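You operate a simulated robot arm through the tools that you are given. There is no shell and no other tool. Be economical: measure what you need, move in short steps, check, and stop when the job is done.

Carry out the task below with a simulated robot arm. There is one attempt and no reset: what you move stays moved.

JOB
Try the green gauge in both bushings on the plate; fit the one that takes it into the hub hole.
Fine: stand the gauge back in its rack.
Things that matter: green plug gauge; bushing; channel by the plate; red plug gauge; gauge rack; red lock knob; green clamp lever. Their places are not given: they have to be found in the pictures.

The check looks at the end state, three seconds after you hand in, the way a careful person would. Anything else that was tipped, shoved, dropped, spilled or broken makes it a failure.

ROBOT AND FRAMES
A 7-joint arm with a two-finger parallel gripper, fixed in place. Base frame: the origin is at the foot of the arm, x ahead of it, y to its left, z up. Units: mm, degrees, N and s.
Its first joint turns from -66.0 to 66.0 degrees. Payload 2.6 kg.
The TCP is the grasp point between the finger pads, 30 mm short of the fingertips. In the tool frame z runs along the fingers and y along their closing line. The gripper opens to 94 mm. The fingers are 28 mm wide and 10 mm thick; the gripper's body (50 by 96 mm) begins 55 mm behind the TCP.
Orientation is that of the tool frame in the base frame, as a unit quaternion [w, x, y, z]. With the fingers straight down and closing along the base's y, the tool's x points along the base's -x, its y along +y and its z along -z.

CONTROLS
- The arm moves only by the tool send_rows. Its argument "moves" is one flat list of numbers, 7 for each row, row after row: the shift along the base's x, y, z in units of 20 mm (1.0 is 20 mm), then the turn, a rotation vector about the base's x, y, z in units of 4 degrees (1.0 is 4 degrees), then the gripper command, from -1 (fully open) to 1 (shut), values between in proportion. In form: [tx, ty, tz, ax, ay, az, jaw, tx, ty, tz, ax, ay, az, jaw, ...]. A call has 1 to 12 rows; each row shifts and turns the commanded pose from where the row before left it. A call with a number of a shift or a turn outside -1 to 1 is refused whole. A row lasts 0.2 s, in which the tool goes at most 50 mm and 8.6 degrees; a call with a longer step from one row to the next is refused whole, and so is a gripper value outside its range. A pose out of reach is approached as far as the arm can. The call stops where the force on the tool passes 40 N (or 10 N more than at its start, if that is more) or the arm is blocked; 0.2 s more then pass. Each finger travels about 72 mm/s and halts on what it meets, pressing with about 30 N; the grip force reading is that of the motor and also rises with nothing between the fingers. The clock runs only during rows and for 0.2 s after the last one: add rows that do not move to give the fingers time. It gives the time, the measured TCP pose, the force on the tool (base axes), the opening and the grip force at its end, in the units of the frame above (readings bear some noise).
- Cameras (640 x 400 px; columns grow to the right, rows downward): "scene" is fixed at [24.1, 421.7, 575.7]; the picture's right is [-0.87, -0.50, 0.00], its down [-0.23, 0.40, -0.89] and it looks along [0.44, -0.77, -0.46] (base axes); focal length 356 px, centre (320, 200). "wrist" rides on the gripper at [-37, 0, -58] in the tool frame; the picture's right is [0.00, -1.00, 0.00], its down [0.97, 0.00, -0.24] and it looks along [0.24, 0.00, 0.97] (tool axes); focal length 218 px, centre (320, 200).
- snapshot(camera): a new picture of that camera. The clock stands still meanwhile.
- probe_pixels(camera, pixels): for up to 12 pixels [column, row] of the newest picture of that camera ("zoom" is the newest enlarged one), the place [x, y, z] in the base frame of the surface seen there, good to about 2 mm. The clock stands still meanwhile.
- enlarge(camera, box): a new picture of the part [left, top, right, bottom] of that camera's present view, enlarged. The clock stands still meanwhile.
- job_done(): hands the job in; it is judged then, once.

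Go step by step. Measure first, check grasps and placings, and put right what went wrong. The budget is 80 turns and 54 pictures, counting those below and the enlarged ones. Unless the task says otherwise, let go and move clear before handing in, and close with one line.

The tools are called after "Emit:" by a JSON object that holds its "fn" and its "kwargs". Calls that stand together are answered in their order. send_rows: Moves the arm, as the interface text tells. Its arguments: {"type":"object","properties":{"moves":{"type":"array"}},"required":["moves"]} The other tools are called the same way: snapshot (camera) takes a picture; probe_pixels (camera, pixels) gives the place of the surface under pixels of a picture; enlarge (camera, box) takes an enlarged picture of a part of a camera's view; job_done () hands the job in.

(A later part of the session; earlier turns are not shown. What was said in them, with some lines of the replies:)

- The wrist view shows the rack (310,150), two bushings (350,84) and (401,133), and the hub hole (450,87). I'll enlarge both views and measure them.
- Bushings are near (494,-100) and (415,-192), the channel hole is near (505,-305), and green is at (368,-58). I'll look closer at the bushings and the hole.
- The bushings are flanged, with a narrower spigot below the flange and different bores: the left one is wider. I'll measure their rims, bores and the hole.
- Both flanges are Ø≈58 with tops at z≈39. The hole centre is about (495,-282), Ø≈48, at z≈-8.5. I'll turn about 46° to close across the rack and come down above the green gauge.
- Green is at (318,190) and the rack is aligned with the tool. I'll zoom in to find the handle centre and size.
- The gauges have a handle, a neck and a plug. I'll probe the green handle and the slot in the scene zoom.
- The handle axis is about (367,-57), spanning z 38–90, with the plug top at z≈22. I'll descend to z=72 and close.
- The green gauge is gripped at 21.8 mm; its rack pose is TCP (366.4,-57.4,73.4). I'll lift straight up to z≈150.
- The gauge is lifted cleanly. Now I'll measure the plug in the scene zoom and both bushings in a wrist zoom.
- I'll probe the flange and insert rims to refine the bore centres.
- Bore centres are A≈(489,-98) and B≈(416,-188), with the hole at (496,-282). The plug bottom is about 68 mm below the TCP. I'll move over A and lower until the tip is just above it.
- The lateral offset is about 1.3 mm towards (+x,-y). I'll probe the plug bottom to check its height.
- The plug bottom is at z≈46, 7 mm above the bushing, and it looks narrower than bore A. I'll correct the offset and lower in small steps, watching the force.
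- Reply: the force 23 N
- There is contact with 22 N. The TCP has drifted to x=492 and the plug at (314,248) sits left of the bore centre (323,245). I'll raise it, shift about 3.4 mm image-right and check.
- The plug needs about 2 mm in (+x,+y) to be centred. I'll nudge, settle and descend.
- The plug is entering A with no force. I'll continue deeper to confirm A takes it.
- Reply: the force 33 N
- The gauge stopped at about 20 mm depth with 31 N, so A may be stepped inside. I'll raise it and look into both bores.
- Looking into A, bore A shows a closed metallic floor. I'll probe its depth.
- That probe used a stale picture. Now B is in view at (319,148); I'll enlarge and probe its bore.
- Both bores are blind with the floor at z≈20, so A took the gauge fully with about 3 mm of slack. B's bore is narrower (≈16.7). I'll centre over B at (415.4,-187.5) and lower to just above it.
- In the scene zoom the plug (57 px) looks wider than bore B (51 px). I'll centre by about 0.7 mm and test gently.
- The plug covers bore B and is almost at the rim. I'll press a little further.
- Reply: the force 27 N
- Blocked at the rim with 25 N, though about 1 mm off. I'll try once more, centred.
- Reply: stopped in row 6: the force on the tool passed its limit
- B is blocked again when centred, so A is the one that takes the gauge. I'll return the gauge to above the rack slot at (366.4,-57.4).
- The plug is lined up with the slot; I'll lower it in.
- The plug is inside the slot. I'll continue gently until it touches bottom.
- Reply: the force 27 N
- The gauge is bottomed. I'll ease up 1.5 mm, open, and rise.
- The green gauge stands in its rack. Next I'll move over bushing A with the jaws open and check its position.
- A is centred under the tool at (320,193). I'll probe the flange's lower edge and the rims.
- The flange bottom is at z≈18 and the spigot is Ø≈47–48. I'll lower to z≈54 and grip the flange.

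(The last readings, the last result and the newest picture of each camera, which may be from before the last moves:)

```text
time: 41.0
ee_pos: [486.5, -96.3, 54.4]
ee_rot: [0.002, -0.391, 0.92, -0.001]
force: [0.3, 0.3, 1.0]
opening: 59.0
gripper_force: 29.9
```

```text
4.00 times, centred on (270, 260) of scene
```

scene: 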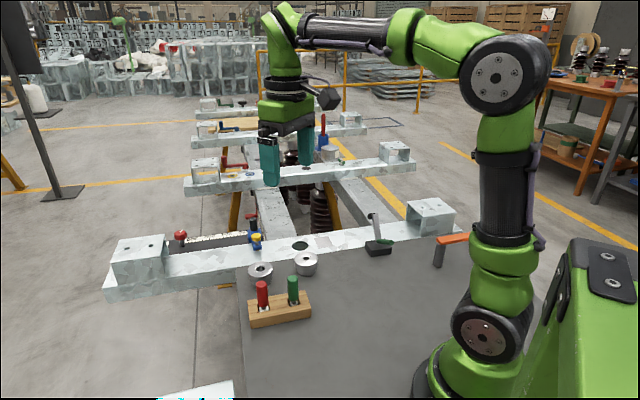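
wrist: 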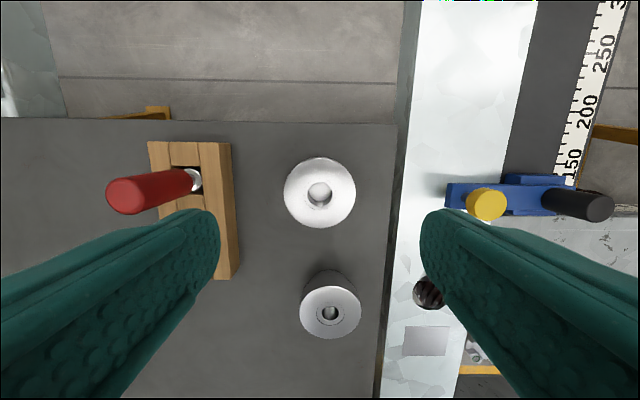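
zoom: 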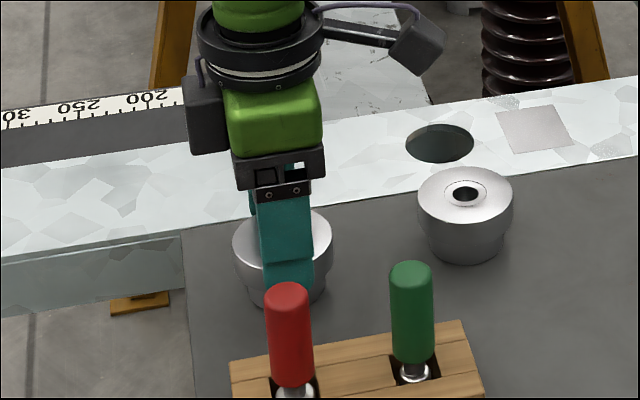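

The flange is gripped at 59 mm. I'll lift it and look at how it hangs.

Emit:
{"fn": "send_rows", "kwargs": {"moves": [0, 0, 0.3, 0, 0, 0, 1, 0, 0, 0.6, 0, 0, 0, 1, 0, 0, 0.8, 0, 0, 0, 1, 0, 0, 0.8, 0, 0, 0, 1, 0, 0, 0.7, 0, 0, 0, 1, 0, 0, 0, 0, 0, 0, 1, 0, 0, 0, 0, 0, 0, 1]}}

Emit:
{"fn": "snapshot", "kwargs": {"camera": "wrist"}}

Emit:
{"fn": "enlarge", "kwargs": {"camera": "scene", "box": [220, 180, 320, 280]}}

```text
time: 42.6
ee_pos: [487.0, -97.8, 119.3]
ee_rot: [0.001, -0.391, 0.921, -0.001]
force: [0.0, 0.0, -1.9]
opening: 59.2
gripper_force: 29.9
```

```text
15 pictures are left
```

wrist: 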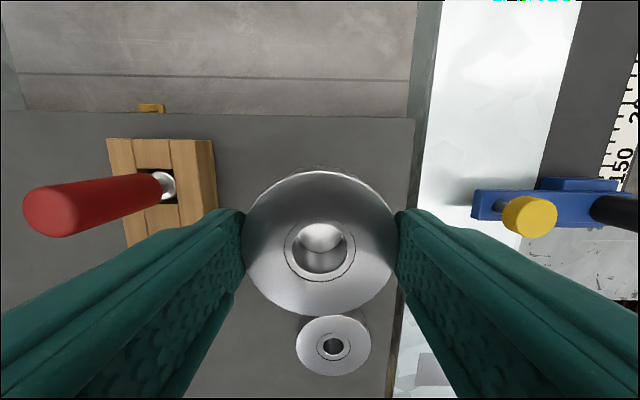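

```text
4.00 times, centred on (270, 230) of scene
```

zoom: 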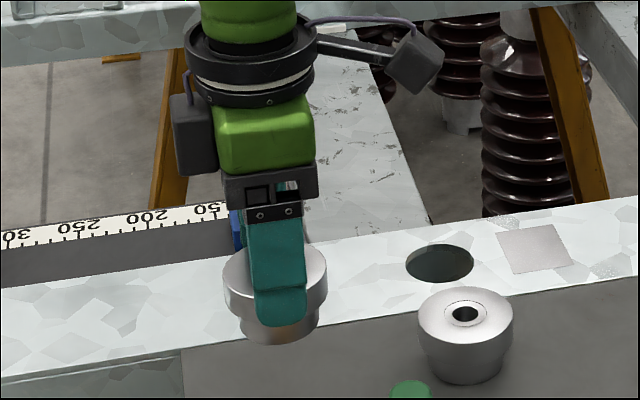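

The bushing is held level. I'll probe its top rim to get its offset from the TCP.

Emit:
{"fn": "probe_pixels", "kwargs": {"camera": "wrist", "pixels": [[320, 175], [320, 311], [288, 250], [353, 250], [320, 217], [320, 280], [265, 200], [375, 200], [265, 290], [375, 290]]}}

```text
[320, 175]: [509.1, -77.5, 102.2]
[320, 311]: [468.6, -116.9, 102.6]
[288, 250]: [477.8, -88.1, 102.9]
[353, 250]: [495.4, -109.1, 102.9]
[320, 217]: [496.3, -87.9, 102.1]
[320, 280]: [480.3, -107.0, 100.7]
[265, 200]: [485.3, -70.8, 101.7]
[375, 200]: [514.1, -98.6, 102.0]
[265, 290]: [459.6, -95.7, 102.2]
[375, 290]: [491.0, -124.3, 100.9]
```

The bushing is about (+0.9,+0.2) from the TCP. The hole is clear in the scene zoom (406–474, 244–283), so I'll probe its rim.

Emit:
{"fn": "enlarge", "kwargs": {"camera": "scene", "box": [315, 235, 345, 257]}}

```text
16.00 times, centred on (330, 246) of scene
```

zoom: 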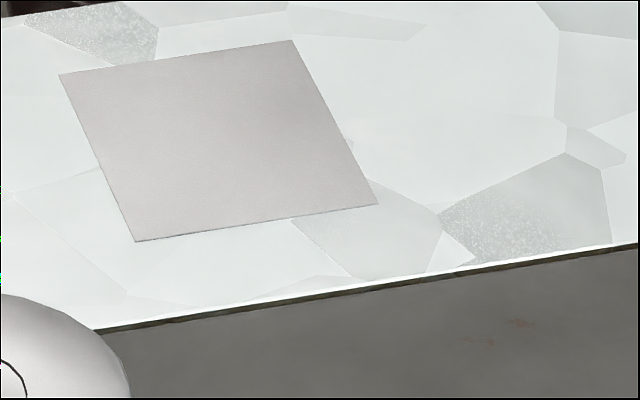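

I aimed the box wrong; the hole is at scene pixel (300,246).

Emit:
{"fn": "enlarge", "kwargs": {"camera": "scene", "box": [285, 237, 315, 255]}}

```text
16.00 times, centred on (300, 246) of scene
```

zoom: 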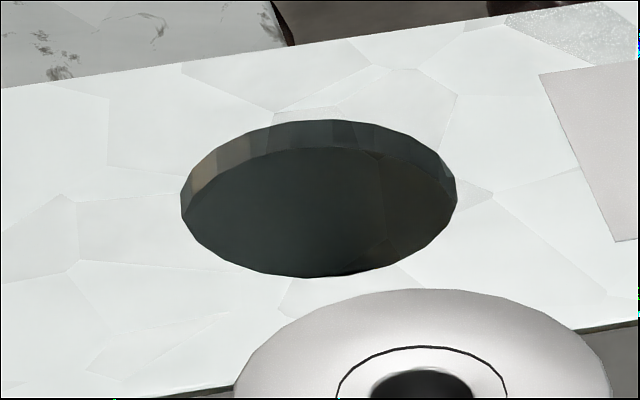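

Emit:
{"fn": "probe_pixels", "kwargs": {"camera": "zoom", "pixels": [[177, 205], [460, 192], [320, 115], [318, 281], [212, 145], [430, 252], [430, 145], [212, 254]]}}

```text
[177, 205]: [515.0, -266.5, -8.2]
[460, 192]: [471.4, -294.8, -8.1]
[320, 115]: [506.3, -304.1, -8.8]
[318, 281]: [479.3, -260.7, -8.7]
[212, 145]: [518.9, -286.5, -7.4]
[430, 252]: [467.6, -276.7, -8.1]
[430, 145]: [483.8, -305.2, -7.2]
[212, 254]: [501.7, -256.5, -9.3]
```

The hole is Ø≈50.5; scene gives a centre of (493,-281.4) and wrist (496,-281.8). I'll go to about (494.6,-281.9) and lower to just above the channel to check alignment.

Emit:
{"fn": "send_rows", "kwargs": {"moves": [0.038, -0.92, 0, 0, 0, 0, 1, 0.038, -0.92, 0, 0, 0, 0, 1, 0.038, -0.92, 0, 0, 0, 0, 1, 0.038, -0.92, 0, 0, 0, 0, 1, 0.038, -0.92, 0, 0, 0, 0, 1, 0.038, -0.92, 0, 0, 0, 0, 1, 0.038, -0.92, 0, 0, 0, 0, 1, 0.038, -0.92, 0, 0, 0, 0, 1, 0.038, -0.92, 0, 0, 0, 0, 1, 0.038, -0.92, 0, 0, 0, 0, 1, 0, 0, 0, 0, 0, 0, 1, 0, 0, 0, 0, 0, 0, 1]}}

Emit:
{"fn": "snapshot", "kwargs": {"camera": "wrist"}}

```text
time: 45.2
ee_pos: [498.0, -282.2, 119.1]
ee_rot: [0.001, -0.391, 0.92, 0.0]
force: [-0.7, 0.6, -2.1]
opening: 59.2
gripper_force: 29.5
```

```text
11 pictures are left
```

wrist: 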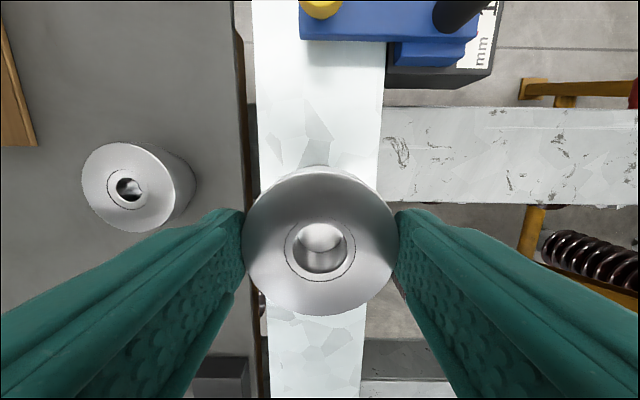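

The hole position is reachable and hidden beneath the bushing. I'll shift about -1 mm in x, lower to a bottom height of z≈4, and check in the scene view.

Emit:
{"fn": "send_rows", "kwargs": {"moves": [-0.05, -0.015, -0.6, 0, 0, 0, 1, 0, 0, -0.6, 0, 0, 0, 1, 0, 0, -0.6, 0, 0, 0, 1, 0, 0, -0.6, 0, 0, 0, 1, 0, 0, -0.55, 0, 0, 0, 1, 0, 0, 0, 0, 0, 0, 1, 0, 0, 0, 0, 0, 0, 1]}}

Emit:
{"fn": "enlarge", "kwargs": {"camera": "scene", "box": [275, 215, 325, 260]}}

```text
time: 46.8
ee_pos: [495.0, -281.2, 60.5]
ee_rot: [0.001, -0.391, 0.921, 0.0]
force: [-0.2, -0.1, -1.5]
opening: 59.0
gripper_force: 30.3
```

```text
8.89 times, centred on (300, 238) of scene
```

zoom: 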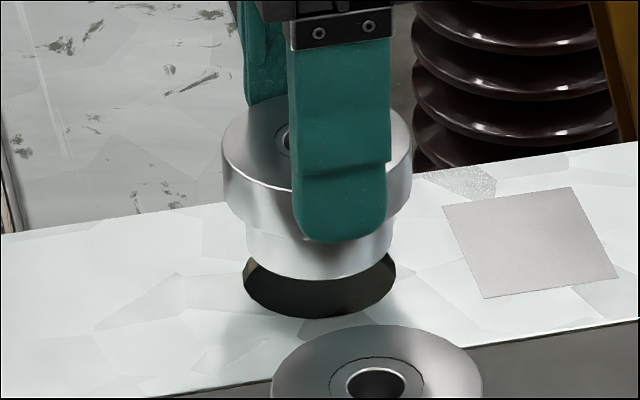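

The spigot (247–393) is centred over the hole (243–396), and the row offset fits the height too. I'll lower in small steps.

Emit:
{"fn": "send_rows", "kwargs": {"moves": [0, 0, -0.15, 0, 0, 0, 1, 0, 0, -0.15, 0, 0, 0, 1, 0, 0, -0.15, 0, 0, 0, 1, 0, 0, -0.15, 0, 0, 0, 1, 0, 0, -0.1, 0, 0, 0, 1, 0, 0, -0.1, 0, 0, 0, 1, 0, 0, 0, 0, 0, 0, 1]}}

Emit:
{"fn": "enlarge", "kwargs": {"camera": "scene", "box": [275, 215, 325, 260]}}

```text
time: 48.4
ee_pos: [496.0, -282.4, 45.3]
ee_rot: [0.002, -0.39, 0.921, 0.0]
force: [0.4, -0.2, -1.8]
opening: 59.1
gripper_force: 29.4
```

```text
8.89 times, centred on (300, 238) of scene
```

zoom: 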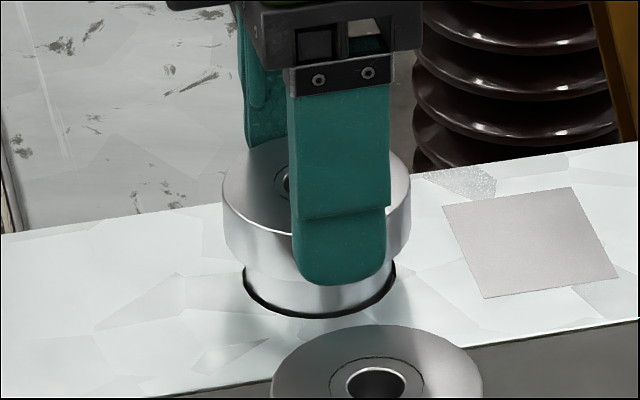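

It's entering the hole with no force and an even gap. I'll continue down.

Emit:
{"fn": "send_rows", "kwargs": {"moves": [0, 0, -0.12, 0, 0, 0, 1, 0, 0, -0.12, 0, 0, 0, 1, 0, 0, -0.12, 0, 0, 0, 1, 0, 0, -0.12, 0, 0, 0, 1, 0, 0, -0.1, 0, 0, 0, 1, 0, 0, 0, 0, 0, 0, 1]}}

```text
time: 49.8
ee_pos: [495.5, -281.7, 31.4]
ee_rot: [0.002, -0.391, 0.92, -0.001]
force: [-0.8, -0.2, -1.4]
opening: 59.2
gripper_force: 29.8
```

Emit:
{"fn": "send_rows", "kwargs": {"moves": [0, 0, -0.08, 0, 0, 0, 1, 0, 0, -0.08, 0, 0, 0, 1, 0, 0, -0.06, 0, 0, 0, 1, 0, 0, 0, 0, 0, 0, 1]}}

Emit:
{"fn": "enlarge", "kwargs": {"camera": "scene", "box": [275, 215, 325, 260]}}

```text
time: 50.8
ee_pos: [495.1, -280.9, 29.0]
ee_rot: [0.0, -0.391, 0.92, 0.0]
force: [-0.2, 0.2, -1.6]
opening: 59.0
gripper_force: 30.0
```

```text
8.89 times, centred on (300, 238) of scene
```

zoom: 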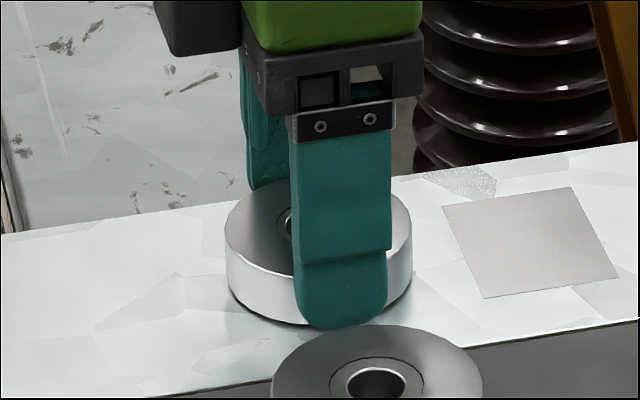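

Almost seated; I'll ease down until the force rises.

Emit:
{"fn": "send_rows", "kwargs": {"moves": [0, 0, -0.05, 0, 0, 0, 1, 0, 0, -0.05, 0, 0, 0, 1, 0, 0, 0, 0, 0, 0, 1]}}

```text
time: 51.6
ee_pos: [496.1, -282.0, 27.2]
ee_rot: [0.002, -0.391, 0.92, -0.001]
force: [-0.3, -0.3, 3.8]
opening: 59.5
gripper_force: 29.7
```

Contact has just begun at 3.8 N, so it's seated. I'll open gently and rise.

Emit:
{"fn": "send_rows", "kwargs": {"moves": [0, 0, 0, 0, 0, 0, -0.28, 0, 0, 0, 0, 0, 0, -0.35, 0, 0, 0, 0, 0, 0, -0.5, 0, 0, 0, 0, 0, 0, -0.7, 0, 0, 0, 0, 0, 0, -0.8, 0, 0, 0.4, 0, 0, 0, -0.8, 0, 0, 0.8, 0, 0, 0, -0.8, 0, 0, 1, 0, 0, 0, -0.8, 0, 0, 1, 0, 0, 0, -0.8, 0, 0, 1, 0, 0, 0, -0.8, 0, 0, 1, 0, 0, 0, -0.8, 0, 0, 1, 0, 0, 0, -0.8]}}

Emit:
{"fn": "enlarge", "kwargs": {"camera": "scene", "box": [220, 200, 380, 330]}}

Emit:
{"fn": "snapshot", "kwargs": {"camera": "wrist"}}

```text
time: 54.2
ee_pos: [494.8, -280.7, 149.3]
ee_rot: [0.001, -0.391, 0.92, -0.002]
force: [-0.1, 0.4, -0.1]
opening: 84.4
gripper_force: 0.0
```

```text
3.08 times, centred on (300, 265) of scene
```

zoom: 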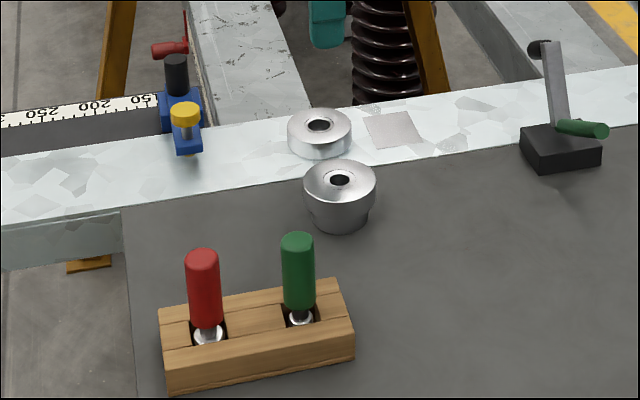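

```text
6 pictures are left
```

wrist: 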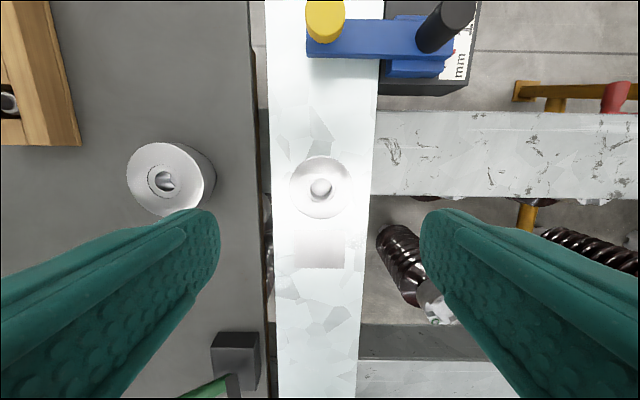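

Both views look right. I'll check that the bushing's top is level and seated (expected z ≈ 12).

Emit:
{"fn": "probe_pixels", "kwargs": {"camera": "wrist", "pixels": [[295, 188], [345, 188], [320, 161], [320, 213], [320, 240]]}}

Emit:
{"fn": "enlarge", "kwargs": {"camera": "scene", "box": [275, 220, 325, 260]}}

Emit:
{"fn": "enlarge", "kwargs": {"camera": "scene", "box": [255, 265, 325, 330]}}

```text
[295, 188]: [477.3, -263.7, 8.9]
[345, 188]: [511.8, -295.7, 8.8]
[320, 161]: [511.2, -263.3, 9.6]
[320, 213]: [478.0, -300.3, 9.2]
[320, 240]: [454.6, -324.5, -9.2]
```

```text
10.00 times, centred on (300, 240) of scene
```

zoom: 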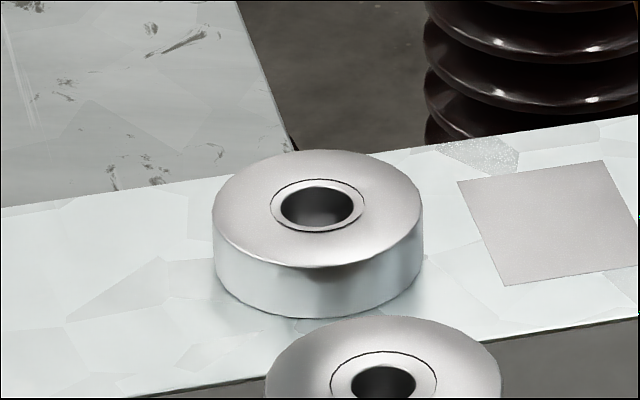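

```text
6.15 times, centred on (290, 298) of scene
```

zoom: 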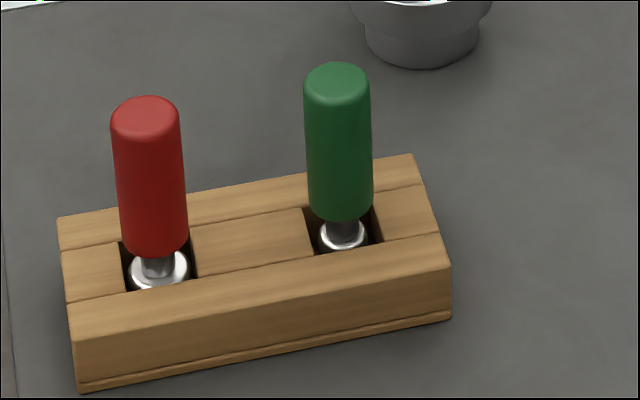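

The bushing sits flush and level on the channel (top z≈9 at all four rim points), and the green gauge stands upright in its rack. The arm is clear, so I'm handing in.

Emit:
{"fn": "job_done", "kwargs": {}}

```text
The job is handed in.
```

I tried the green gauge in both bushings: the wider-bored one (left in the first scene picture) took it and is now seated in the hub hole. The other bushing stopped the gauge at its rim and stayed on the plate, and the gauge is back in its rack.
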